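You operate a simulated robot arm through the tools that you are given. There is no shell and no other tool. Be economical: measure what you need, move in short steps, check, and stop when the job is done.

You run a simulated two-armed robot. Do the job below in one go: nothing can be reset, and whatever is moved stays where it is left.

JOB
Take the cap off the amber bottle labelled "blue" on the wall bench near the doors and lay it down there.

It is judged by the outcome, as a careful person would: the job done as asked, and still so three seconds after it is handed in. It fails if anything else is knocked over, pushed out of place, dropped, spilled or broken. Lids that push on must go on centred and level and be pressed home; caps that screw on are set level and turned clockwise until they are tight.

ROBOT AND FRAMES
Two 7-joint arms with two-finger parallel grippers on one trunk, on a base that drives. Base frame: it is fixed to the floor where the robot stands at the start and does not move with it; the origin is under the middle of the robot, x ahead of it, y to its left, z up; the surface under the hand at the start is at about z = 0.86. Lengths are in m, angles in degrees, forces in N, time in s.
The left shoulder is at the start at [0.06, 0.189, 1.253], the right one opposite. With the tool pointing down near the work surface each hand reaches from about 0.1 to 0.64 m from the robot's upright axis, wherever it stands, measured 20 degrees to its own side. Payload 3.43 kg a hand.
The TCP of each hand is the grasp point between the finger pads, 0.03 m short of the fingertips. In the tool frame z runs along the fingers and y along their closing line. The gripper opens to 0.094 m. The fingers are 0.028 m wide and 0.01 m thick; the gripper's body (0.05 by 0.096 m) begins 0.055 m behind the TCP.
Orientation is that of the tool frame in the base frame, as a unit quaternion [w, x, y, z]. With the fingers straight down and closing along the base's y, the tool's x points along the base's -x, its y along +y and its z along -z.

CONTROLS
- The arms move only by the tool send_rows. It takes "left_moves", "right_moves" or both (then of equal length, played together; a hand with none holds still); each is a list of rows, each a list of 3 entries, a list of its own where there are three numbers: the shift along the base's x, y, z in units of 150 mm (1.0 is 150 mm), then the turn, a rotation vector about the base's x, y, z in units of 120 degrees (1.0 is 120 degrees), then the finger opening in cm, from 0 to 9.4. In form: [[[tx, ty, tz], [ax, ay, az], gripper], ...]. A call has 1 to 20 rows; each row is the pose to reach, as a shift and turn from the pose commanded when the call began. A call with a number of a shift or a turn outside -1 to 1 is refused whole. Each row takes 0.2 s and may step no farther than 0.05 m and 8.6 degrees from the row before; otherwise, or with a gripper value out of range, the whole call is refused. Where a pose cannot be reached the arm comes as near as it can. A force on the tool above 40 N (or 10 N above the force at the start of the call, whichever is more), or a blocked arm, ends the call early, and 0.2 s more pass. Each finger travels about 0.153 m/s and halts on what it meets, pressing with about 42 N; the grip force reading is that of the motor and also rises with nothing between the fingers. The clock runs only during rows and for 0.2 s after the last one: add rows that repeat a pose to give the fingers time. The reply holds the time, the measured pose of the TCP, the force on the tool along the base axes, the opening and the grip force, in the units named above and with some noise, with the torque about the TCP (base axes, N m) and any sound that the robot's microphone picked up, and new pictures: "pictures" is both (left out), scene, wrist or none (wrist: the cameras of the hands that moved).
- Cameras (640 x 400 px; columns grow to the right, rows downward): "scene" is now at [0.0068, 0.0234, 1.7931]; the picture's right is [0.36, -0.93, 0.00], its down [-0.78, -0.30, -0.54] and it looks along [0.50, 0.20, -0.84] (base axes); focal length 252 px, centre (320, 200). "left" rides on the left gripper at [0.076, -0.014, -0.103] in its tool frame; the picture's right is [0.18, 0.98, 0.00], its down [-0.75, 0.14, -0.64] and it looks along [-0.63, 0.12, 0.77] (tool axes); focal length 243 px, centre (320, 200). "right" rides on the right gripper at [0.076, 0.014, -0.102] in its tool frame; the picture's right is [-0.18, 0.98, 0.00], its down [-0.75, -0.14, -0.64] and it looks along [-0.63, -0.12, 0.77] (tool axes); focal length 243 px, centre (320, 200). There is no depth. A picture from a camera that has moved, and an enlarged one, comes with that camera's place and axes in the base frame and with its lens.
- slide_trunk(by): slides the trunk up (or, below 0, down) by that many m; the arms and the scene camera ride with it, the base frame stays. It gives what a move gives, with no picture.
- base_move(legs): drives the robot by 1 to 6 legs, each [ahead, left, turn to the left] in m, m and degrees, along the robot's own axes; the way and the turn of a leg run together, so that a leg with both is an arc; at most 1.5 m and 180 degrees a leg. The arms and the cameras ride along, it lands a little off, and it stops where it bumps. It gives what a move gives, and a new picture of the scene camera.
- turn_head(pan, tilt): turns the head with the scene camera to pan (to the left, within 86 degrees either way) and tilt (down, from -29 to 69), counted from straight ahead of the robot. It gives what a move gives, and a new picture of the scene camera.
- inspect(camera, box): a new picture of the part [left, top, right, bottom] of that camera's present view, enlarged. No time passes.
- job_done(): hands the job in; it is judged then, once.

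Work in short steps. Places have to be worked out from the pictures, the camera data and where the tool is seen: move nearer, look again, correct. Check each grasp and each placing, and mend what went wrong. You have 120 turns and 260 pictures in all, those below and enlarged ones among them. Open the grippers and draw the arms clear of the work before you hand the job in, unless the task says otherwise; then end with one line.

The tools are called as name(argument=value, ...) on one line, values as JSON. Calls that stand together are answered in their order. send_rows: Moves the arms, as the interface text tells. Its arguments: {"type":"object","properties":{"left_moves":{"type":"array","items":{"type":"array"}},"right_moves":{"type":"array","items":{"type":"array"}},"pictures":{"type":"string","enum":["both","scene","wrist","none"]}},"required":[]} The other tools are called the same way: slide_trunk (by) slides the trunk up or down; base_move (legs) drives the base; turn_head (pan, tilt) turns the head that bears the scene camera; inspect (camera, box) takes an enlarged picture of a part of a camera's view; job_done () hands the job in.

At the start:

```text
clock: 0.0
left_ee_pos: [0.3587, 0.2652, 1.2145]
left_tcp_rot: [-0.001, 0.0, 1.0, 0.0]
left_contact_force: [0.5, -1.1, 0.0]
left_wrist_torque: [-0.01, 0.02, 0.02]
left_finger_gap: 0.0942
left_gripper_force: 0.0
right_ee_pos: [0.3487, -0.0181, 1.1549]
right_tcp_rot: [0.0, 0.0, 1.0, 0.0]
right_contact_force: [0.2, 0.0, 0.3]
right_wrist_torque: [0.0, -0.04, -0.01]
right_finger_gap: 0.0938
right_gripper_force: 0.1
trunk travel left (down, up): [-0.925, 0.065]
robot x, y, heading: [0.0036, 0.0029, -0.2]
head pan, tilt: [21.2, 57.2]
```

scene: 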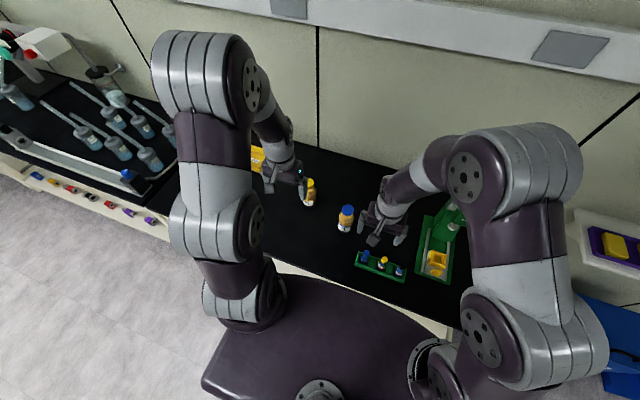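
right: 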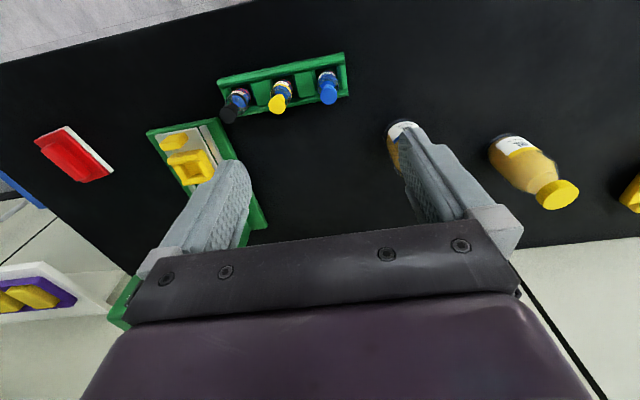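
left: 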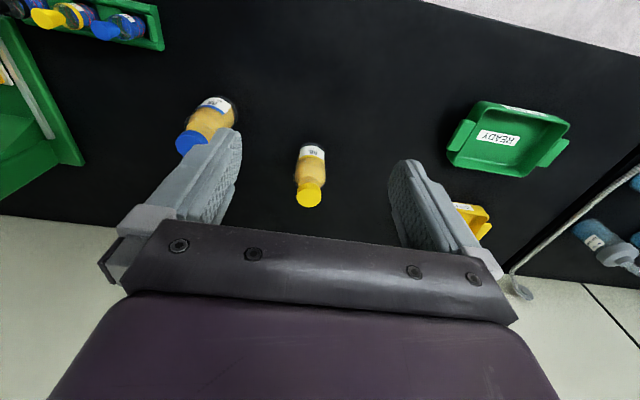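

The bench ahead holds two small amber bottles, one with a blue cap and one with a yellow cap. I'll enlarge their labels before deciding, and look around for the doors.

inspect(camera="left", box=[160, 80, 340, 220])

inspect(camera="right", box=[380, 100, 600, 230])

turn_head(pan=80, tilt=20)

turn_head(pan=0, tilt=25)

turn_head(pan=-80, tilt=20)

```text
2.86 times, centred on (250, 150) of left
camera zoom: at [0.2839, 0.2501, 1.317], right [-0.18, 0.98, 0.0], down [0.75, 0.14, 0.64], along [0.63, 0.12, -0.77], focal length 693 px, centre (520, 343)
```

zoom: 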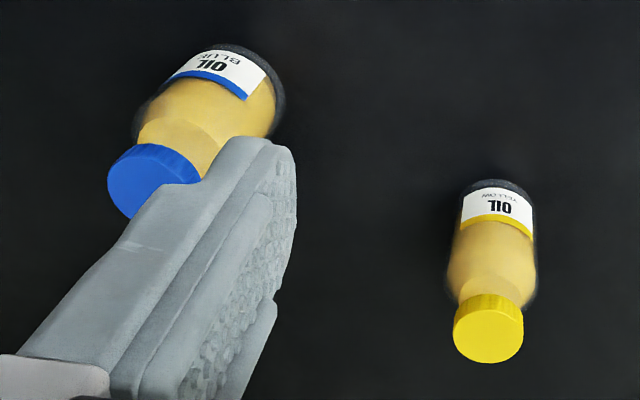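

```text
2.91 times, centred on (490, 165) of right
camera zoom: at [0.2721, -0.0046, 1.2584], right [0.18, 0.98, 0.0], down [0.75, -0.14, 0.64], along [0.63, -0.12, -0.77], focal length 706 px, centre (-174, 302)
```

zoom: 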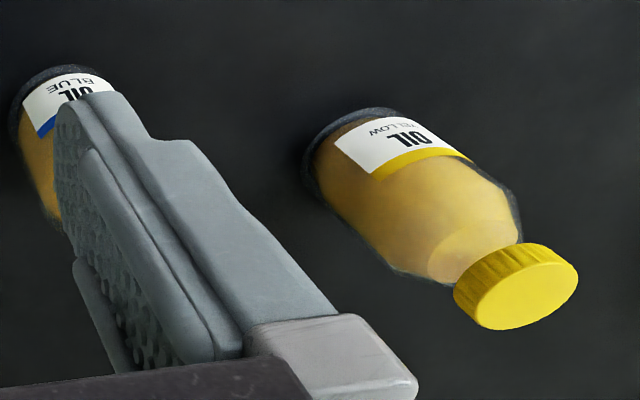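

```text
clock: 1.3
left_ee_pos: [0.3584, 0.2646, 1.2133]
left_tcp_rot: [0.001, 0.0, 1.0, 0.0]
left_contact_force: [-1.1, -1.4, 0.0]
left_wrist_torque: [-0.01, 0.05, -0.04]
left_finger_gap: 0.0941
left_gripper_force: 0.1
right_ee_pos: [0.3478, -0.0184, 1.155]
right_tcp_rot: [0.0, -0.001, 1.0, 0.001]
right_contact_force: [-0.4, -0.4, 0.2]
right_wrist_torque: [0.02, 0.02, 0.02]
right_finger_gap: 0.0938
right_gripper_force: 0.0
trunk travel left (down, up): [-0.925, 0.065]
robot x, y, heading: [0.0011, -0.0018, -0.2]
head pan, tilt: [80.0, 20.0]
camera scene: at [-0.0421, 0.0899, 1.8479], right [0.98, -0.17, 0.0], down [-0.06, -0.34, -0.94], along [0.16, 0.93, -0.34], focal length 252 px, centre (320, 200)
```

scene: 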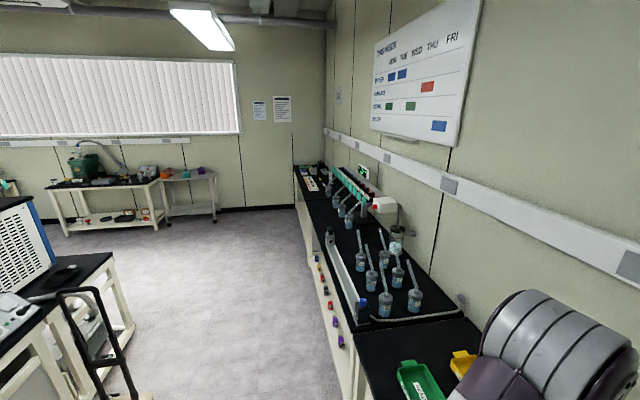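

```text
clock: 2.8
left_ee_pos: [0.3586, 0.2637, 1.2135]
left_tcp_rot: [0.0, 0.0, 1.0, 0.0]
left_contact_force: [0.0, 0.0, 0.1]
left_wrist_torque: [0.0, 0.02, 0.01]
left_finger_gap: 0.094
left_gripper_force: 0.1
right_ee_pos: [0.3494, -0.0186, 1.1554]
right_tcp_rot: [0.0, 0.0, 1.0, 0.0]
right_contact_force: [0.9, -0.2, -0.1]
right_wrist_torque: [0.02, 0.02, -0.04]
right_finger_gap: 0.0941
right_gripper_force: 0.0
trunk travel left (down, up): [-0.925, 0.065]
robot x, y, heading: [-0.0026, 0.0012, -0.1]
head pan, tilt: [0.0, 25.0]
camera scene: at [0.0338, -0.0017, 1.8398], right [0.0, -1.0, 0.0], down [-0.42, 0.0, -0.91], along [0.91, 0.0, -0.42], focal length 252 px, centre (320, 200)
```

scene: 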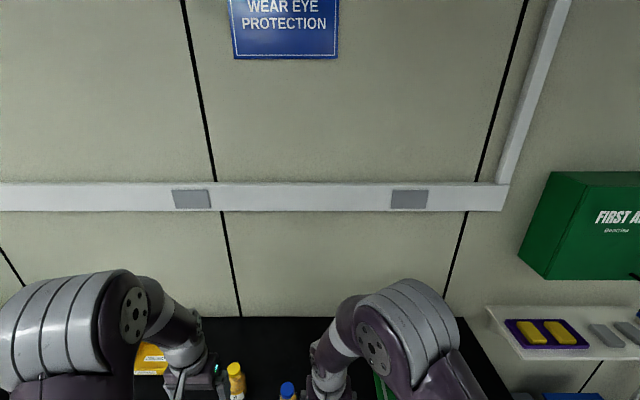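

```text
clock: 4.3
left_ee_pos: [0.359, 0.2657, 1.2136]
left_tcp_rot: [-0.001, -0.001, 1.0, 0.0]
left_contact_force: [-0.1, 0.5, 0.1]
left_wrist_torque: [0.04, 0.01, -0.01]
left_finger_gap: 0.0938
left_gripper_force: 0.1
right_ee_pos: [0.3489, -0.0177, 1.1554]
right_tcp_rot: [0.0, 0.0, 1.0, 0.0]
right_contact_force: [-0.6, 0.3, 0.8]
right_wrist_torque: [0.04, 0.01, -0.01]
right_finger_gap: 0.0939
right_gripper_force: 0.0
trunk travel left (down, up): [-0.925, 0.065]
robot x, y, heading: [0.0003, -0.0004, 0.2]
head pan, tilt: [-80.0, 20.0]
camera scene: at [-0.0421, -0.0935, 1.8479], right [-0.98, -0.17, 0.0], down [-0.06, 0.34, -0.94], along [0.16, -0.93, -0.34], focal length 252 px, centre (320, 200)
```

scene: 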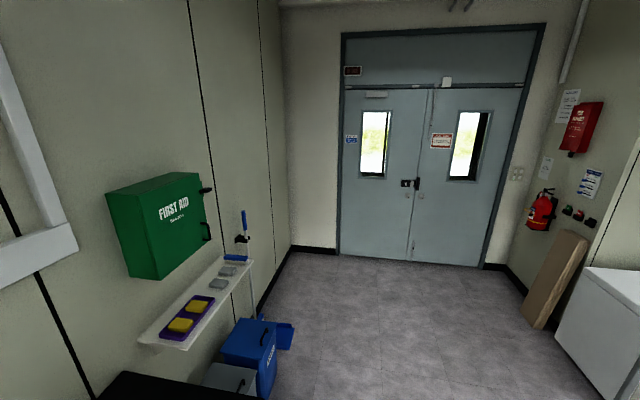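

This bench is the one near the doors, and the target is the blue-capped bottle labelled "OIL BLUE". From two views I put its cap near (0.468, 0.103, 1.005). I'll turn the head back and zoom in for its size.

turn_head(pan=12, tilt=57)

inspect(camera="scene", box=[240, 140, 400, 240])

```text
clock: 6.0
left_ee_pos: [0.3582, 0.2645, 1.213]
left_tcp_rot: [0.0, 0.0, 1.0, 0.0]
left_contact_force: [0.0, 0.7, 0.2]
left_wrist_torque: [0.02, -0.03, -0.02]
left_finger_gap: 0.0939
left_gripper_force: 0.1
right_ee_pos: [0.3498, -0.0184, 1.1561]
right_tcp_rot: [0.0, -0.001, 1.0, 0.001]
right_contact_force: [-0.3, 0.5, 0.3]
right_wrist_torque: [-0.01, 0.01, -0.02]
right_finger_gap: 0.0942
right_gripper_force: 0.0
trunk travel left (down, up): [-0.925, 0.065]
robot x, y, heading: [0.001, -0.0018, -0.1]
head pan, tilt: [12.0, 57.0]
camera scene: at [0.0101, 0.0127, 1.7934], right [0.21, -0.98, 0.0], down [-0.82, -0.17, -0.54], along [0.53, 0.11, -0.84], focal length 252 px, centre (320, 200)
```

scene: 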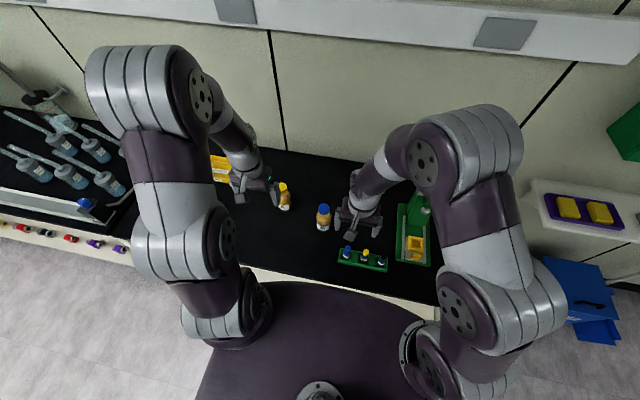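

```text
4.00 times, centred on (320, 190) of scene
camera zoom: at [0.0101, 0.0127, 1.7934], right [0.21, -0.98, 0.0], down [-0.82, -0.17, -0.54], along [0.53, 0.11, -0.84], focal length 1009 px, centre (320, 240)
```

zoom: 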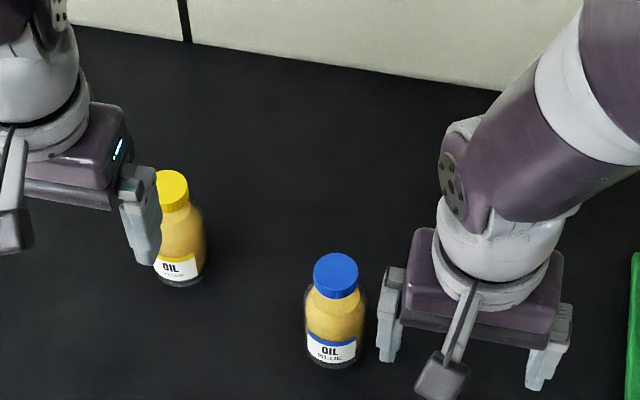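

The cap is about 42 mm across and its top sits near z≈1.0. The body is about 60 mm wide and the axis is around (0.475, 0.098). The left hand will hold the body from the side while the right hand unscrews the cap, so I start by yawing the left hand -45°.

send_rows(left_moves=[[[0.03, -0.05, 0], [0, 0, -0.0625], 9.4], [[0.06, -0.1, 0], [0, 0, -0.125], 9.4], [[0.1, -0.15, 0], [0, 0, -0.1875], 9.4], [[0.14, -0.2, 0], [0, 0, -0.25], 9.4], [[0.17, -0.25, 0], [0, 0, -0.3125], 9.4], [[0.2, -0.3, 0], [0, 0, -0.375], 9.4]], pictures="none")

send_rows(left_moves=[[[0, 0, 0], [-0.048, -0.048, 0], 9.4], [[0, 0, 0], [-0.096, -0.096, 0], 9.4], [[0, 0, 0], [-0.144, -0.144, 0], 9.4], [[0, 0, 0], [-0.192, -0.192, 0], 9.4], [[0, 0, 0], [-0.24, -0.24, 0], 9.4], [[0, 0, 0], [-0.288, -0.288, 0], 9.4], [[0, 0, 0], [-0.336, -0.336, 0], 9.4], [[0, 0, 0], [-0.383, -0.383, 0], 9.4], [[0, 0, 0], [-0.383, -0.383, 0], 9.4]])

```text
clock: 7.4
left_ee_pos: [0.3887, 0.2188, 1.2136]
left_tcp_rot: [0.0, 0.385, 0.923, 0.0]
left_contact_force: [-0.7, -0.3, 0.2]
left_wrist_torque: [-0.01, -0.01, 0.01]
left_finger_gap: 0.0941
left_gripper_force: 0.0
right_ee_pos: [0.3495, -0.0178, 1.1544]
right_tcp_rot: [0.0, 0.001, 1.0, 0.0]
right_contact_force: [-0.4, 0.8, -0.5]
right_wrist_torque: [0.02, -0.02, 0.02]
right_finger_gap: 0.0939
right_gripper_force: 0.0
trunk travel left (down, up): [-0.925, 0.065]
robot x, y, heading: [0.0027, 0.0028, -0.2]
head pan, tilt: [12.0, 57.0]
```

```text
clock: 9.4
left_ee_pos: [0.3936, 0.2134, 1.219]
left_tcp_rot: [0.434, 0.339, 0.815, -0.179]
left_contact_force: [0.8, 0.0, 0.4]
left_wrist_torque: [0.0, -0.02, 0.03]
left_finger_gap: 0.0938
left_gripper_force: 0.1
left hand out of reach, approached as far as the arm can: row 8, 9
right_ee_pos: [0.3475, -0.0189, 1.1552]
right_tcp_rot: [0.001, -0.001, 1.0, 0.0]
right_contact_force: [0.2, -0.1, -1.0]
right_wrist_torque: [0.01, 0.0, 0.0]
right_finger_gap: 0.0941
right_gripper_force: 0.0
trunk travel left (down, up): [-0.925, 0.065]
robot x, y, heading: [-0.002, -0.0015, 0.0]
head pan, tilt: [12.0, 57.0]
camera scene: at [0.0091, 0.0123, 1.7933], right [0.21, -0.98, 0.0], down [-0.82, -0.17, -0.55], along [0.53, 0.11, -0.84], focal length 252 px, centre (320, 200)
camera left: at [0.294, 0.2934, 1.215], right [0.62, 0.77, -0.15], down [0.02, 0.17, 0.98], along [0.78, -0.62, 0.09], focal length 243 px, centre (320, 200)
```

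scene: 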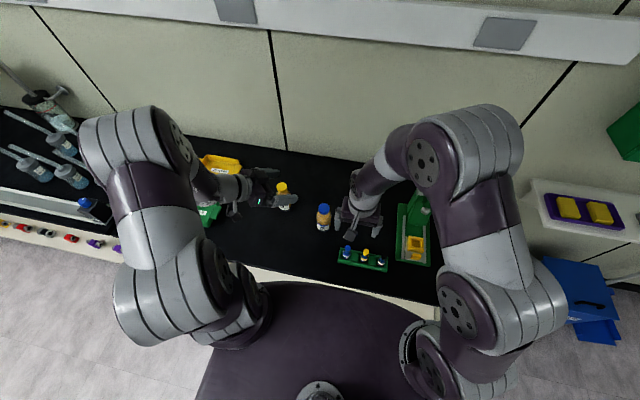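
left: 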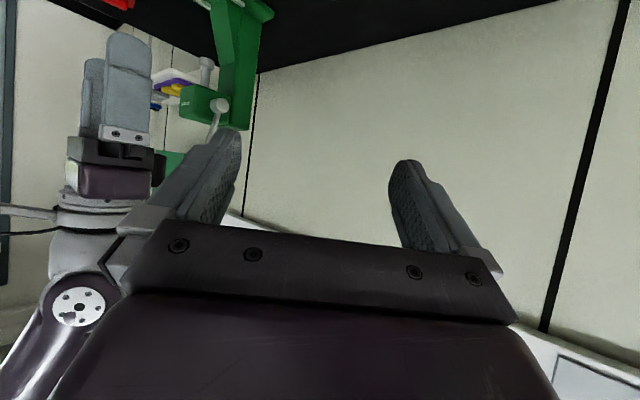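

The left hand reached about 34° below horizontal before hitting its limit. I'll lower it toward the pre-grasp point and see whether the tilt gets better lower down.

send_rows(left_moves=[[[0, -0.05, -0.2], [0, 0, 0], 9.4], [[-0.02, -0.1, -0.4], [0, 0, 0], 9.4], [[-0.04, -0.15, -0.6], [0, 0, 0], 9.4], [[-0.06, -0.18, -0.8], [0, 0, 0], 9.4], [[-0.06, -0.2, -1.0], [0, 0, 0], 9.4], [[-0.06, -0.2, -1.0], [0, 0, 0], 9.4]])

```text
clock: 10.8
left_ee_pos: [0.3849, 0.184, 1.07]
left_tcp_rot: [0.432, 0.34, 0.816, -0.179]
left_contact_force: [0.0, -0.3, 0.9]
left_wrist_torque: [-0.03, -0.02, -0.01]
left_finger_gap: 0.0938
left_gripper_force: 0.1
right_ee_pos: [0.3478, -0.018, 1.1555]
right_tcp_rot: [0.0, 0.0, 1.0, -0.001]
right_contact_force: [-0.4, -0.2, 1.2]
right_wrist_torque: [0.02, -0.01, 0.0]
right_finger_gap: 0.0937
right_gripper_force: 0.1
trunk travel left (down, up): [-0.925, 0.065]
robot x, y, heading: [-0.0001, -0.0007, 0.1]
head pan, tilt: [12.0, 57.0]
camera scene: at [0.0097, 0.0125, 1.7934], right [0.21, -0.98, 0.0], down [-0.82, -0.17, -0.54], along [0.53, 0.11, -0.84], focal length 252 px, centre (320, 200)
camera left: at [0.2859, 0.2647, 1.0649], right [0.62, 0.77, -0.15], down [0.02, 0.17, 0.98], along [0.78, -0.62, 0.09], focal length 243 px, centre (320, 200)
```

scene: 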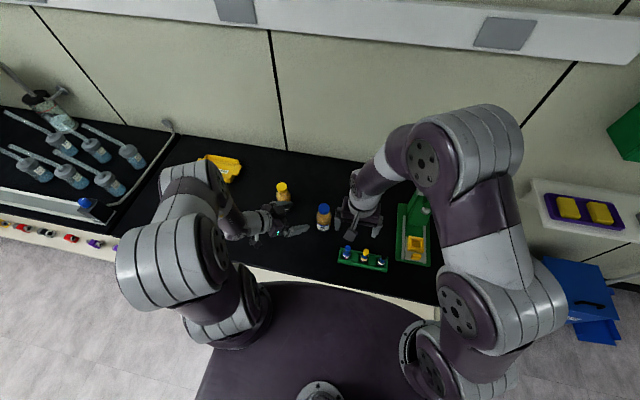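
left: 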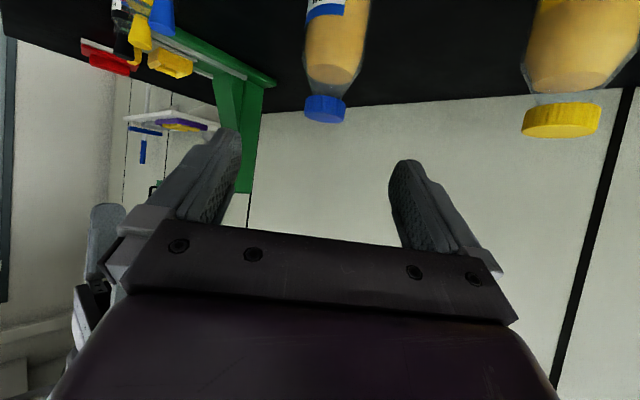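

The left camera confirms the blue cap spans z≈0.986–1.012 at about (0.475, 0.10). The approach line clears the yellow bottle by about 12 cm, so I lower straight down.

send_rows(left_moves=[[[0, 0, -0.2], [0, 0, 0], 9.4], [[0, 0, -0.4], [0, 0, 0], 9.4], [[0, 0, -0.6], [0, 0, 0], 9.4], [[0, 0, -0.8], [0, 0, 0], 9.4], [[0, 0, -1.0], [0, 0, 0], 9.4], [[0, 0, -1.0], [0, 0, 0], 9.4]])

inspect(camera="scene", box=[240, 160, 400, 260])

```text
clock: 12.2
left_ee_pos: [0.3926, 0.1883, 0.9157]
left_tcp_rot: [0.431, 0.34, 0.816, -0.181]
left_contact_force: [-0.5, -0.2, 0.1]
left_wrist_torque: [-0.02, 0.02, 0.03]
left_finger_gap: 0.0942
left_gripper_force: 0.0
left hand out of reach, approached as far as the arm can: row 1, 2, 3, 4, 5, 6
right_ee_pos: [0.3477, -0.0195, 1.1553]
right_tcp_rot: [0.0, 0.001, 1.0, 0.0]
right_contact_force: [-0.7, -0.7, -0.1]
right_wrist_torque: [0.02, -0.03, 0.02]
right_finger_gap: 0.0942
right_gripper_force: 0.1
trunk travel left (down, up): [-0.925, 0.065]
robot x, y, heading: [0.0004, -0.0032, 0.1]
head pan, tilt: [12.0, 57.0]
camera scene: at [0.0096, 0.0124, 1.7934], right [0.21, -0.98, 0.0], down [-0.82, -0.17, -0.54], along [0.53, 0.11, -0.84], focal length 252 px, centre (320, 200)
camera left: at [0.2933, 0.2696, 0.9115], right [0.63, 0.77, -0.15], down [0.03, 0.18, 0.98], along [0.78, -0.62, 0.09], focal length 243 px, centre (320, 200)
```

scene: 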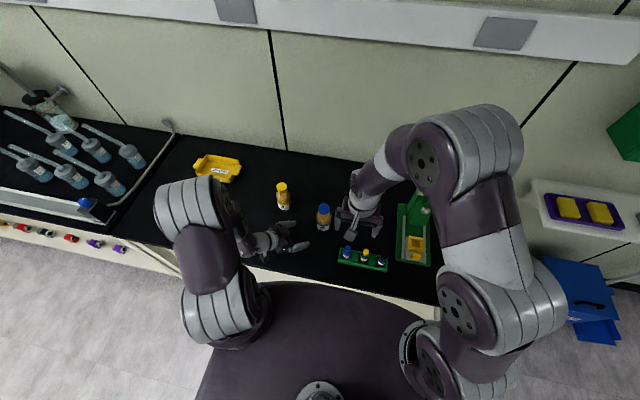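
left: 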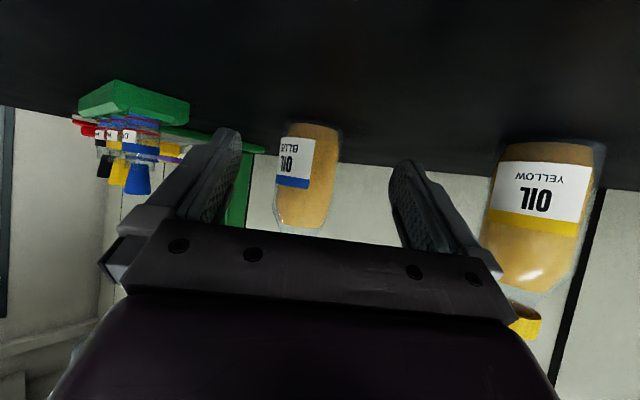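

```text
4.00 times, centred on (320, 210) of scene
camera zoom: at [0.0096, 0.0124, 1.7934], right [0.21, -0.98, 0.0], down [-0.82, -0.17, -0.54], along [0.53, 0.11, -0.84], focal length 1009 px, centre (320, 160)
```

zoom: 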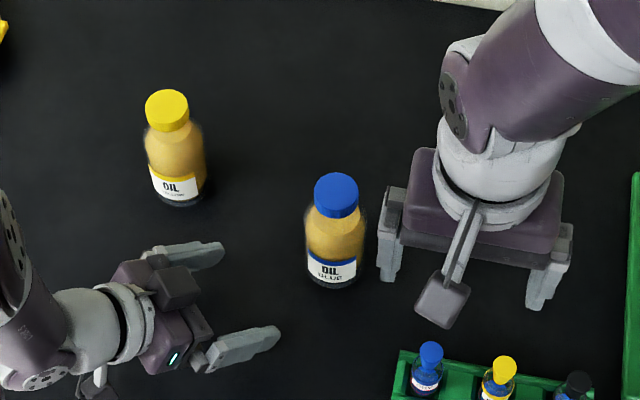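

The bottle sits centred between the left fingers. I'll advance horizontally around it and drop about 1 cm, with fingers open.

send_rows(left_moves=[[[0.1, -0.1, -0.09], [0, 0, 0], 9.4], [[0.2, -0.2, -0.09], [0, 0, 0], 9.4], [[0.3, -0.3, -0.09], [0, 0, 0], 9.4], [[0.4, -0.4, -0.09], [0, 0, 0], 9.4], [[0.4, -0.4, -0.09], [0, 0, 0], 9.4]])

```text
clock: 13.4
left_ee_pos: [0.4536, 0.1308, 0.9059]
left_tcp_rot: [0.433, 0.339, 0.816, -0.178]
left_contact_force: [-0.5, 0.6, 0.1]
left_wrist_torque: [0.0, -0.01, -0.01]
left_finger_gap: 0.0941
left_gripper_force: 0.0
right_ee_pos: [0.3478, -0.0188, 1.1561]
right_tcp_rot: [0.0, 0.001, 1.0, 0.0]
right_contact_force: [0.7, -0.7, -0.2]
right_wrist_torque: [0.01, 0.0, 0.0]
right_finger_gap: 0.0938
right_gripper_force: 0.1
trunk travel left (down, up): [-0.925, 0.065]
robot x, y, heading: [0.0013, -0.0028, -0.1]
head pan, tilt: [12.0, 57.0]
camera scene: at [0.0097, 0.013, 1.7933], right [0.21, -0.98, 0.0], down [-0.82, -0.17, -0.54], along [0.53, 0.11, -0.84], focal length 252 px, centre (320, 200)
camera left: at [0.355, 0.2107, 0.9005], right [0.62, 0.77, -0.15], down [0.02, 0.17, 0.98], along [0.78, -0.62, 0.09], focal length 243 px, centre (320, 200)
```

scene: 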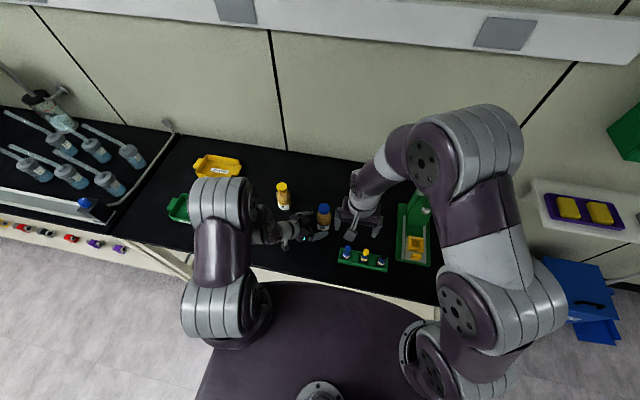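
left: 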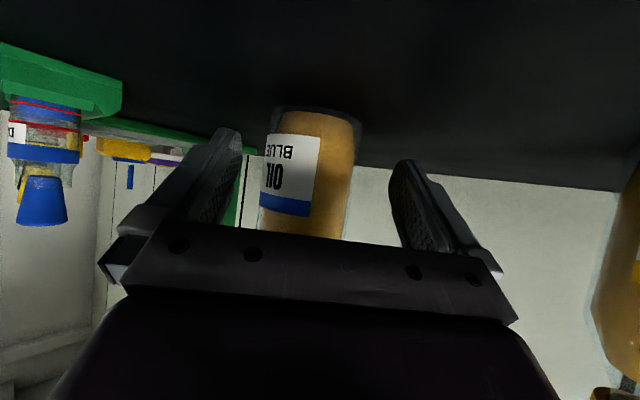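

The bottle is just between the fingertips and still centred. I'll go about 2.5 cm further.

send_rows(left_moves=[[[0.05, -0.07, 0], [0, 0, 0], 9.4], [[0.1, -0.13, -0.02], [0, 0, 0], 9.4], [[0.1, -0.13, -0.02], [0, 0, 0], 9.4]], pictures="wrist")

inspect(camera="scene", box=[240, 160, 400, 260])

```text
clock: 14.2
left_ee_pos: [0.4688, 0.1098, 0.9015]
left_tcp_rot: [0.433, 0.34, 0.816, -0.178]
left_contact_force: [0.0, 0.4, -0.1]
left_wrist_torque: [0.04, 0.03, 0.03]
left_finger_gap: 0.0938
left_gripper_force: 0.1
right_ee_pos: [0.3483, -0.0188, 1.1539]
right_tcp_rot: [0.0, 0.0, 1.0, 0.0]
right_contact_force: [-0.3, -0.2, -0.8]
right_wrist_torque: [0.02, 0.01, 0.02]
right_finger_gap: 0.0938
right_gripper_force: 0.1
trunk travel left (down, up): [-0.925, 0.065]
robot x, y, heading: [-0.001, -0.0034, 0.1]
head pan, tilt: [12.0, 57.0]
camera left: at [0.3701, 0.1913, 0.8965], right [0.62, 0.77, -0.15], down [0.02, 0.17, 0.98], along [0.78, -0.62, 0.09], focal length 243 px, centre (320, 200)
```

left: 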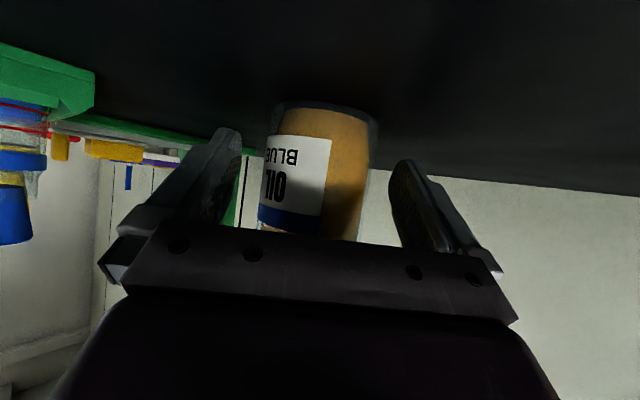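

```text
4.00 times, centred on (320, 210) of scene
camera zoom: at [0.0099, 0.0131, 1.7933], right [0.21, -0.98, 0.0], down [-0.82, -0.17, -0.54], along [0.53, 0.11, -0.84], focal length 1009 px, centre (320, 160)
```

zoom: 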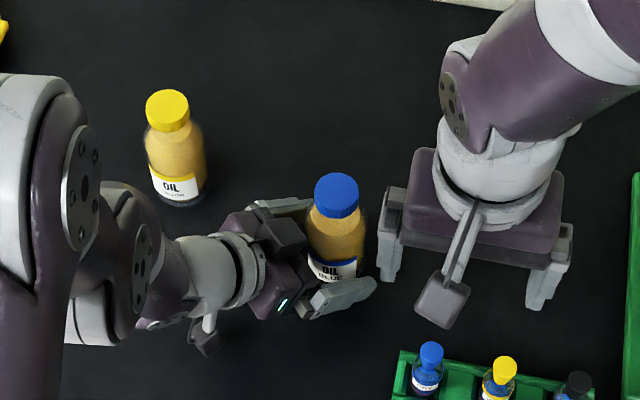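

The left fingers surround the body in both views. Closing the left hand on it.

send_rows(left_moves=[[[0, 0, 0], [0, 0, 0], 7.5], [[0, 0, 0], [0, 0, 0], 6.8], [[0, 0, 0], [0, 0, 0], 6.0], [[0, 0, 0], [0, 0, 0], 5.0], [[0, 0, 0], [0, 0, 0], 4.0], [[0, 0, 0], [0, 0, 0], 4.0]], pictures="wrist")

inspect(camera="scene", box=[240, 160, 400, 260])

```text
clock: 15.6
left_ee_pos: [0.4686, 0.1131, 0.9009]
left_tcp_rot: [0.433, 0.339, 0.816, -0.178]
left_contact_force: [-1.0, 0.4, 0.1]
left_wrist_torque: [0.03, -0.01, 0.0]
left_finger_gap: 0.0619
left_gripper_force: 42.6
right_ee_pos: [0.3488, -0.0177, 1.1546]
right_tcp_rot: [0.0, 0.0, 1.0, -0.001]
right_contact_force: [0.6, -0.5, 0.0]
right_wrist_torque: [0.0, -0.01, 0.0]
right_finger_gap: 0.0939
right_gripper_force: 0.1
trunk travel left (down, up): [-0.925, 0.065]
robot x, y, heading: [0.0017, -0.0001, -0.1]
head pan, tilt: [12.0, 57.0]
camera left: at [0.37, 0.1913, 0.8965], right [0.62, 0.77, -0.15], down [0.02, 0.17, 0.98], along [0.78, -0.62, 0.09], focal length 243 px, centre (320, 200)
```

left: 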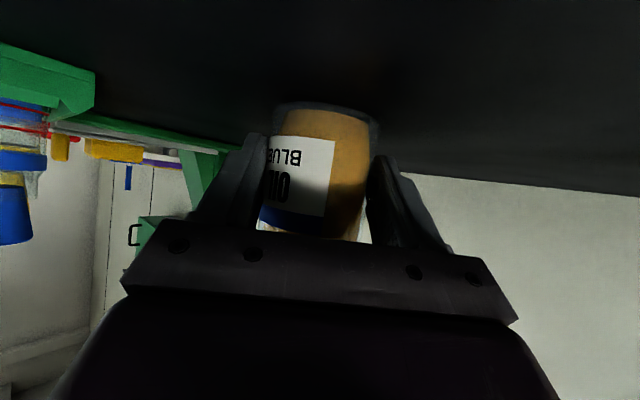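

```text
4.00 times, centred on (320, 210) of scene
camera zoom: at [0.01, 0.0128, 1.7933], right [0.21, -0.98, 0.0], down [-0.82, -0.17, -0.54], along [0.53, 0.11, -0.84], focal length 1009 px, centre (320, 160)
```

zoom: 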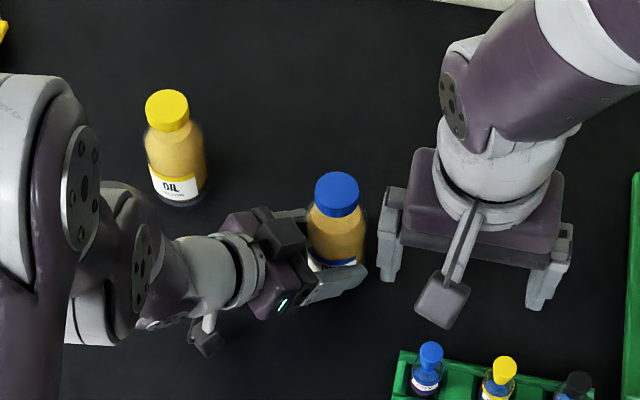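

The left grip holds at 62 mm with 42 N. Next I bring the open right hand above the cap, staying at z≈1.155, with its camera bracket toward -x away from the left arm.

send_rows(right_moves=[[[0.14, 0.13, 0.05], [0, 0, 0], 9.4], [[0.28, 0.26, 0.05], [0, 0, 0], 9.4], [[0.42, 0.39, 0.05], [0, 0, 0], 9.4], [[0.56, 0.52, 0.05], [0, 0, 0], 9.4], [[0.7, 0.65, 0.0], [0, 0, 0], 9.4], [[0.84, 0.787, 0], [0, 0, 0], 9.4], [[0.84, 0.787, 0], [0, 0, 0], 9.4]])

```text
clock: 17.2
left_ee_pos: [0.469, 0.1115, 0.9009]
left_tcp_rot: [0.432, 0.34, 0.816, -0.178]
left_contact_force: [-0.4, 1.2, 0.0]
left_wrist_torque: [0.02, -0.02, 0.05]
left_finger_gap: 0.0614
left_gripper_force: 42.3
right_ee_pos: [0.4727, 0.1, 1.1549]
right_tcp_rot: [0.0, 0.0, 1.0, 0.0]
right_contact_force: [0.6, -0.2, 0.0]
right_wrist_torque: [0.0, -0.02, -0.02]
right_finger_gap: 0.0938
right_gripper_force: 0.0
trunk travel left (down, up): [-0.925, 0.065]
robot x, y, heading: [-0.0026, 0.0042, -0.1]
head pan, tilt: [12.0, 57.0]
camera scene: at [0.01, 0.0124, 1.7933], right [0.21, -0.98, 0.0], down [-0.82, -0.17, -0.54], along [0.53, 0.11, -0.84], focal length 252 px, centre (320, 200)
camera right: at [0.3968, 0.1132, 1.2573], right [0.18, 0.98, 0.0], down [0.75, -0.14, 0.64], along [0.63, -0.12, -0.77], focal length 243 px, centre (320, 200)
```

scene: 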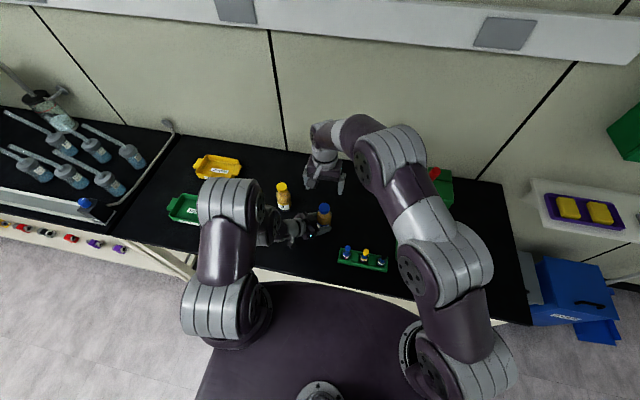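
right: 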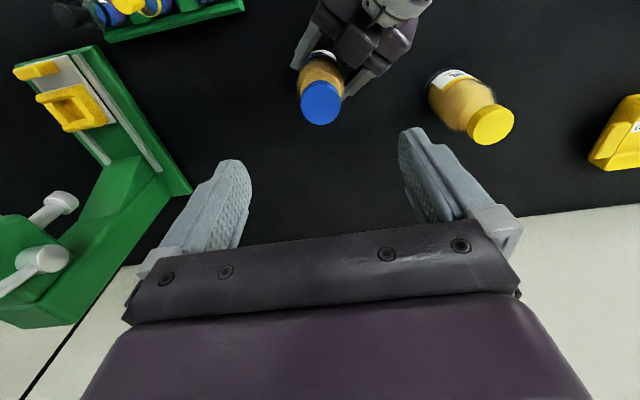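

The right camera puts the cap at (0.477, 0.098), matching the other views. I lower to z≈1.05 with fingers open and recheck.

send_rows(right_moves=[[[0.01, -0.005, -0.2], [0, 0, 0], 9.4], [[0.02, -0.01, -0.4], [0, 0, 0], 9.4], [[0.028, -0.013, -0.6], [0, 0, 0], 9.4], [[0.028, -0.013, -0.7], [0, 0, 0], 9.4], [[0.028, -0.013, -0.7], [0, 0, 0], 9.4]])

inspect(camera="scene", box=[240, 140, 400, 240])

```text
clock: 18.4
left_ee_pos: [0.4688, 0.1108, 0.8997]
left_tcp_rot: [0.432, 0.34, 0.816, -0.178]
left_contact_force: [0.6, 1.0, -0.5]
left_wrist_torque: [0.01, -0.04, 0.0]
left_finger_gap: 0.0616
left_gripper_force: 41.8
right_ee_pos: [0.481, 0.0981, 1.0485]
right_tcp_rot: [0.0, -0.001, 1.0, 0.0]
right_contact_force: [-0.8, 0.4, 0.0]
right_wrist_torque: [0.01, -0.01, 0.03]
right_finger_gap: 0.0938
right_gripper_force: 0.0
trunk travel left (down, up): [-0.925, 0.065]
robot x, y, heading: [0.0004, 0.0, -0.1]
head pan, tilt: [12.0, 57.0]
camera scene: at [0.0101, 0.0128, 1.7933], right [0.21, -0.98, 0.0], down [-0.82, -0.17, -0.54], along [0.53, 0.11, -0.84], focal length 252 px, centre (320, 200)
camera right: at [0.4034, 0.1118, 1.1524], right [0.18, 0.98, 0.0], down [0.75, -0.14, 0.64], along [0.63, -0.12, -0.77], focal length 243 px, centre (320, 200)
```

scene: 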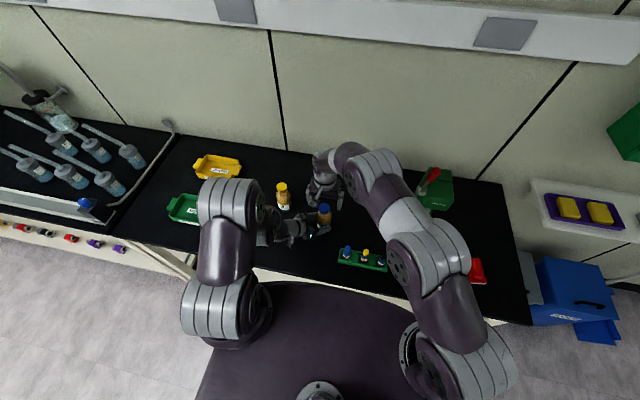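
right: 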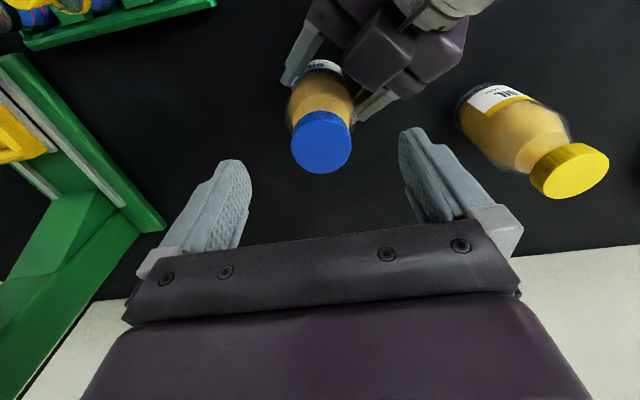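

```text
4.00 times, centred on (320, 190) of scene
camera zoom: at [0.0101, 0.0128, 1.7933], right [0.21, -0.98, 0.0], down [-0.82, -0.17, -0.54], along [0.53, 0.11, -0.84], focal length 1009 px, centre (320, 240)
```

zoom: 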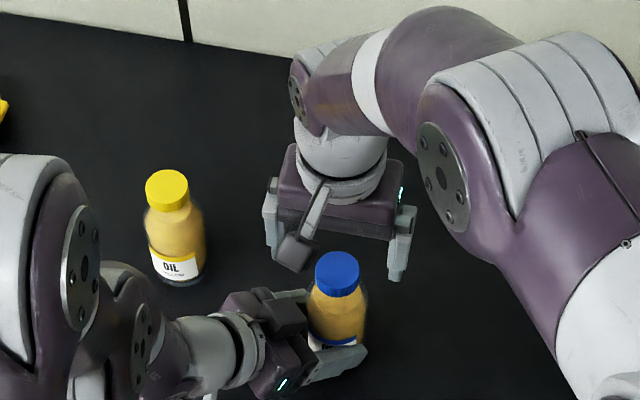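

The cap's position is consistent at (0.475, 0.098), so I lower the fingers around it to TCP z≈1.003 with a small x correction.

send_rows(right_moves=[[[-0.03, 0, -0.1], [0, 0, 0], 9.4], [[-0.035, 0, -0.2], [0, 0, 0], 9.4], [[-0.035, 0, -0.3], [0, 0, 0], 9.4], [[-0.035, 0, -0.3], [0, 0, 0], 9.4]])

inspect(camera="scene", box=[240, 140, 400, 240])

```text
clock: 19.4
left_ee_pos: [0.4693, 0.1115, 0.9009]
left_tcp_rot: [0.433, 0.339, 0.816, -0.179]
left_contact_force: [-0.6, 0.9, -0.3]
left_wrist_torque: [0.02, -0.01, 0.03]
left_finger_gap: 0.0614
left_gripper_force: 42.4
right_ee_pos: [0.4747, 0.0962, 1.0059]
right_tcp_rot: [0.0, 0.0, 1.0, -0.001]
right_contact_force: [-0.7, 0.3, 0.3]
right_wrist_torque: [0.0, 0.02, -0.04]
right_finger_gap: 0.0942
right_gripper_force: 0.1
trunk travel left (down, up): [-0.925, 0.065]
robot x, y, heading: [0.0016, 0.0, -0.1]
head pan, tilt: [12.0, 57.0]
camera scene: at [0.0101, 0.0129, 1.7933], right [0.21, -0.98, 0.0], down [-0.82, -0.17, -0.54], along [0.53, 0.11, -0.84], focal length 252 px, centre (320, 200)
camera right: at [0.3974, 0.1107, 1.1087], right [0.18, 0.98, 0.0], down [0.75, -0.14, 0.64], along [0.63, -0.12, -0.77], focal length 243 px, centre (320, 200)
```

scene: 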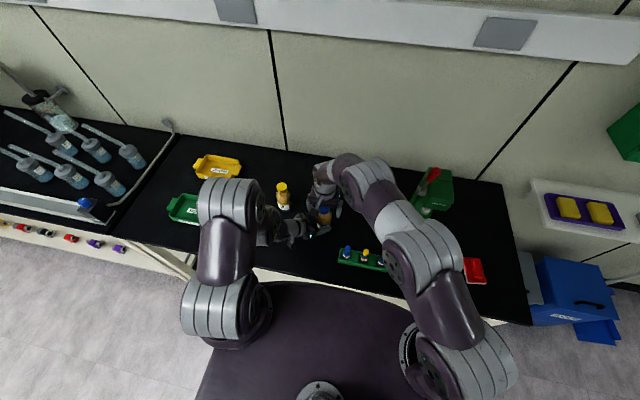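
right: 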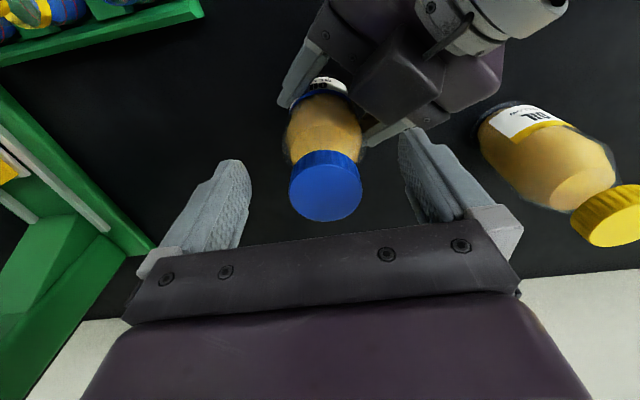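

```text
4.00 times, centred on (320, 190) of scene
camera zoom: at [0.0101, 0.0129, 1.7933], right [0.21, -0.98, 0.0], down [-0.82, -0.17, -0.54], along [0.53, 0.11, -0.84], focal length 1009 px, centre (320, 240)
```

zoom: 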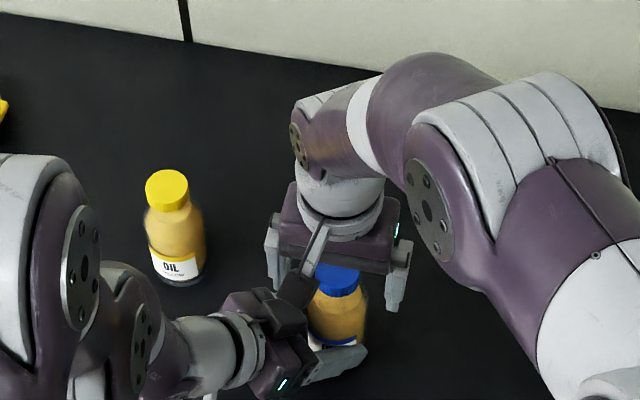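

The cap top is about z=1.0, so I lower another 1 cm (tips at about 0.965) and close the right fingers on it.

send_rows(right_moves=[[[0.013, 0.01, -0.07], [0, 0, 0], 9.0], [[0.013, 0.01, -0.07], [0, 0, 0], 7.0], [[0.013, 0.01, -0.07], [0, 0, 0], 5.5], [[0.013, 0.01, -0.07], [0, 0, 0], 4.5], [[0.013, 0.01, -0.07], [0, 0, 0], 3.5], [[0.013, 0.01, -0.07], [0, 0, 0], 2.5], [[0.013, 0.01, -0.07], [0, 0, 0], 2.5]])

inspect(camera="scene", box=[240, 140, 400, 240])

```text
clock: 21.0
left_ee_pos: [0.4698, 0.1113, 0.8999]
left_tcp_rot: [0.432, 0.34, 0.816, -0.178]
left_contact_force: [12.3, 12.0, -15.4]
left_wrist_torque: [-0.41, 0.33, 0.24]
left_finger_gap: 0.0609
left_gripper_force: 42.5
right_ee_pos: [0.4748, 0.0988, 0.994]
right_tcp_rot: [0.0, 0.0, 1.0, 0.0]
right_contact_force: [-9.0, -10.8, 27.3]
right_wrist_torque: [-0.61, 0.37, 0.01]
right_finger_gap: 0.0453
right_gripper_force: 42.1
trunk travel left (down, up): [-0.925, 0.065]
robot x, y, heading: [-0.0002, 0.0001, -0.2]
head pan, tilt: [12.0, 57.0]
camera scene: at [0.0096, 0.0126, 1.7934], right [0.21, -0.98, 0.0], down [-0.82, -0.17, -0.54], along [0.53, 0.11, -0.84], focal length 252 px, centre (320, 200)
camera right: at [0.399, 0.1122, 1.0978], right [0.18, 0.98, 0.0], down [0.75, -0.14, 0.64], along [0.63, -0.12, -0.77], focal length 243 px, centre (320, 200)
```

scene: 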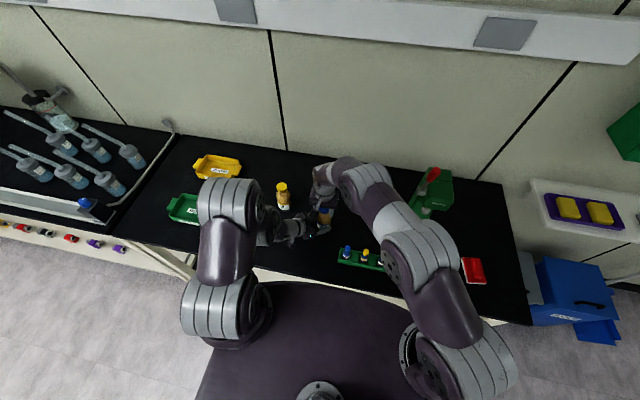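
right: 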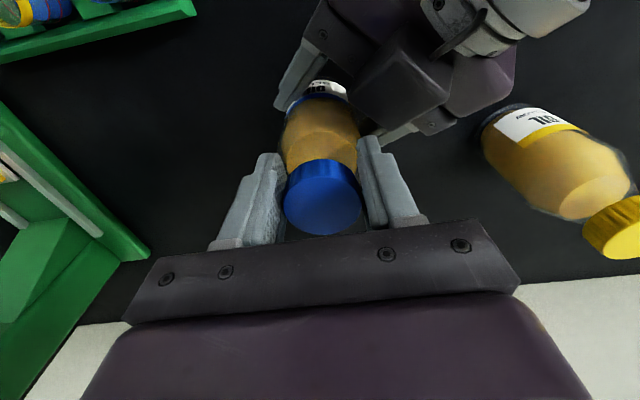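

```text
4.00 times, centred on (320, 190) of scene
camera zoom: at [0.0096, 0.0126, 1.7934], right [0.21, -0.98, 0.0], down [-0.82, -0.17, -0.54], along [0.53, 0.11, -0.84], focal length 1009 px, centre (320, 240)
```

zoom: 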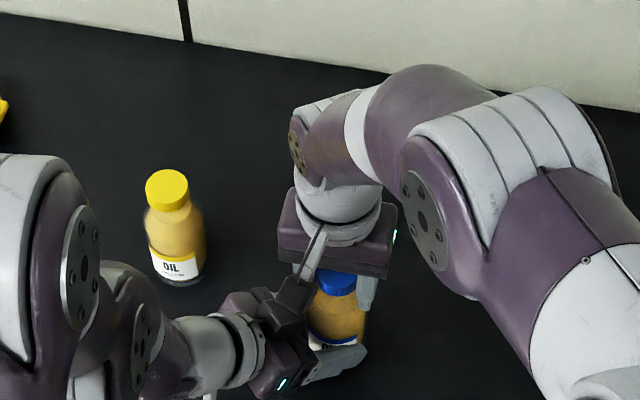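

The gap stopped at 45 mm with +27 N upward, and the fingertips seem to be wedging on the bottle's shoulder rather than the cap. I'll open, rise 14 mm and close again.

send_rows(right_moves=[[[0, 0, 0], [0, 0, 0], 6.5], [[0, 0, 0.04], [0, 0, 0], 7], [[0, 0, 0.1], [0, 0, 0], 7], [[0, 0, 0.1], [0, 0, 0], 7]])

inspect(camera="right", box=[240, 100, 420, 250])

```text
clock: 22.0
left_ee_pos: [0.4695, 0.1097, 0.9016]
left_tcp_rot: [0.432, 0.34, 0.816, -0.179]
left_contact_force: [0.6, 0.7, -0.8]
left_wrist_torque: [-0.05, -0.02, -0.03]
left_finger_gap: 0.0613
left_gripper_force: 41.4
right_ee_pos: [0.4747, 0.1004, 1.0101]
right_tcp_rot: [0.001, 0.0, 1.0, 0.0]
right_contact_force: [-0.6, 0.7, 0.3]
right_wrist_torque: [-0.02, -0.01, 0.04]
right_finger_gap: 0.07
right_gripper_force: 0.0
trunk travel left (down, up): [-0.925, 0.065]
robot x, y, heading: [0.0014, 0.0009, 0.0]
head pan, tilt: [12.0, 57.0]
camera scene: at [0.0103, 0.0129, 1.7933], right [0.21, -0.98, 0.0], down [-0.82, -0.17, -0.54], along [0.53, 0.11, -0.84], focal length 252 px, centre (320, 200)
camera right: at [0.3986, 0.1131, 1.1132], right [0.18, 0.98, 0.0], down [0.75, -0.14, 0.64], along [0.63, -0.12, -0.77], focal length 243 px, centre (320, 200)
```

scene: 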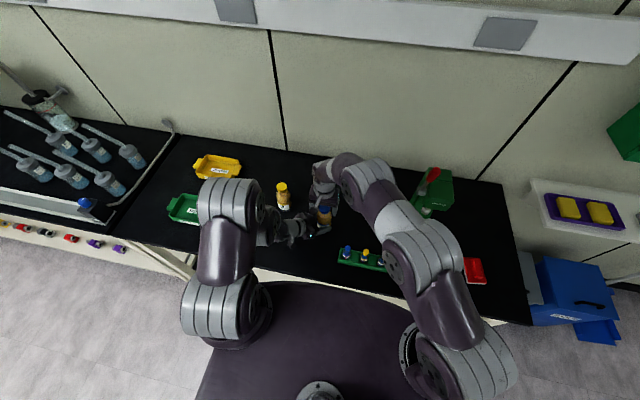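
right: 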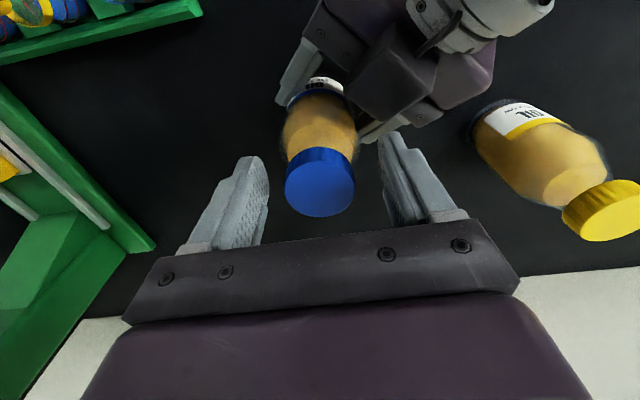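

```text
2.67 times, centred on (330, 175) of right
camera zoom: at [0.3986, 0.1131, 1.1132], right [0.18, 0.98, 0.0], down [0.75, -0.14, 0.64], along [0.63, -0.12, -0.77], focal length 647 px, centre (293, 267)
```

zoom: 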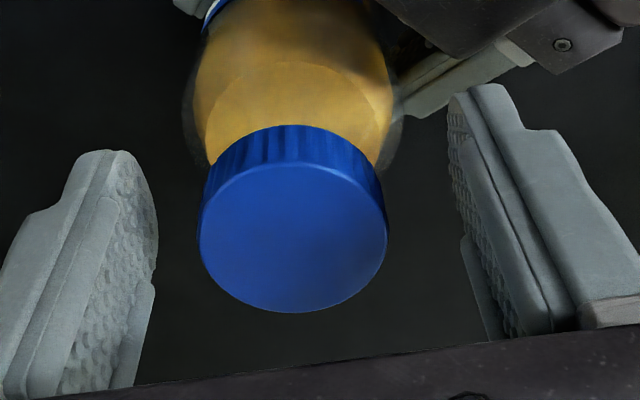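

The cap is about 2 mm toward -y of the finger midline. I correct that, go to z≈1.005 and close.

send_rows(right_moves=[[[0.007, -0.014, -0.03], [0, 0, 0], 6], [[0.007, -0.014, -0.03], [0, 0, 0], 5], [[0.007, -0.014, -0.03], [0, 0, 0], 4], [[0.007, -0.014, -0.03], [0, 0, 0], 3], [[0.007, -0.014, -0.03], [0, 0, 0], 3]], pictures="none")

inspect(camera="right", box=[240, 100, 420, 250])

```text
clock: 23.2
left_ee_pos: [0.4698, 0.1108, 0.9003]
left_tcp_rot: [0.433, 0.339, 0.816, -0.179]
left_contact_force: [-1.1, 7.6, 0.9]
left_wrist_torque: [-0.75, -0.15, 0.1]
left_finger_gap: 0.0611
left_gripper_force: 42.0
right_ee_pos: [0.4769, 0.0986, 1.0055]
right_tcp_rot: [0.0, 0.0, 1.0, 0.001]
right_contact_force: [1.9, -6.9, -0.3]
right_wrist_torque: [-0.03, 0.0, 0.0]
right_finger_gap: 0.0396
right_gripper_force: 42.1
trunk travel left (down, up): [-0.925, 0.065]
robot x, y, heading: [-0.001, -0.0003, 0.1]
head pan, tilt: [12.0, 57.0]
```

```text
2.67 times, centred on (330, 175) of right
camera zoom: at [0.4, 0.1117, 1.1088], right [0.18, 0.98, 0.0], down [0.75, -0.14, 0.64], along [0.63, -0.12, -0.77], focal length 647 px, centre (293, 267)
```

zoom: 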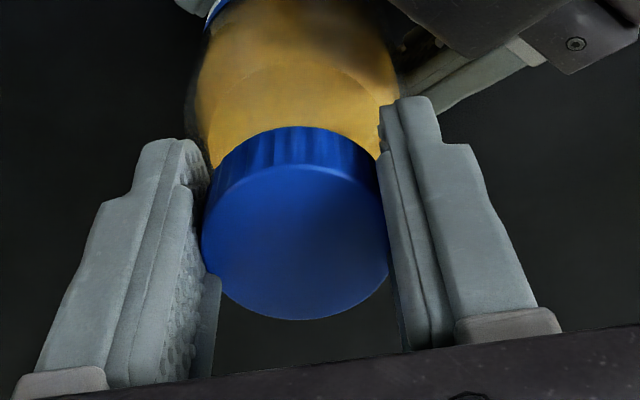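

Now the pads are square on the cap: 39.6 mm gap and negligible vertical load. I turn it counter-clockwise by about 66° with a tiny rise and watch the torque.

send_rows(right_moves=[[[0, -0.005, 0], [0, 0, 0.069], 3], [[0, -0.007, 0.001], [0, 0, 0.138], 3], [[0, -0.007, 0.001], [0, 0, 0.207], 3], [[0, -0.007, 0.002], [0, 0, 0.276], 3], [[0, -0.007, 0.002], [0, 0, 0.345], 3], [[0, -0.007, 0.003], [0, 0, 0.414], 3], [[0, -0.007, 0.004], [0, 0, 0.483], 3], [[0, -0.007, 0.004], [0, 0, 0.55], 3]], pictures="wrist")

inspect(camera="scene", box=[240, 140, 400, 240])

```text
clock: 25.0
left_ee_pos: [0.4676, 0.1114, 0.9013]
left_tcp_rot: [0.432, 0.34, 0.816, -0.179]
left_contact_force: [-10.3, 33.7, 2.7]
left_wrist_torque: [-1.46, -0.66, 0.25]
left_finger_gap: 0.061
left_gripper_force: 41.3
right_ee_pos: [0.4767, 0.0963, 1.0079]
right_tcp_rot: [0.0, -0.545, 0.838, 0.0]
right_contact_force: [10.6, -28.4, 10.0]
right_wrist_torque: [-1.01, -0.31, -0.18]
right_finger_gap: 0.0388
right_gripper_force: 42.0
trunk travel left (down, up): [-0.925, 0.065]
robot x, y, heading: [0.0038, 0.0019, -0.1]
head pan, tilt: [12.0, 57.0]
camera right: at [0.432, 0.0321, 1.1103], right [-0.82, 0.57, 0.0], down [0.43, 0.63, 0.64], along [0.36, 0.53, -0.77], focal length 243 px, centre (320, 200)
```

right: 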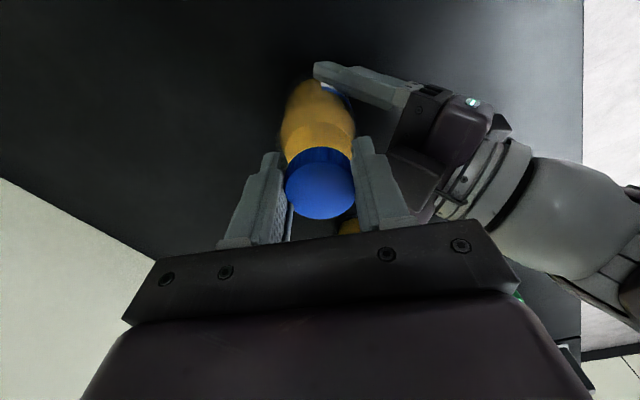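

```text
4.00 times, centred on (320, 190) of scene
camera zoom: at [0.0084, 0.0136, 1.7934], right [0.21, -0.98, 0.0], down [-0.82, -0.17, -0.55], along [0.53, 0.11, -0.84], focal length 1009 px, centre (320, 240)
```

zoom: 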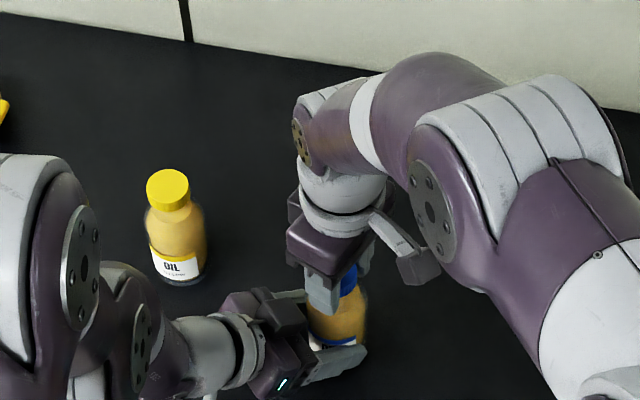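

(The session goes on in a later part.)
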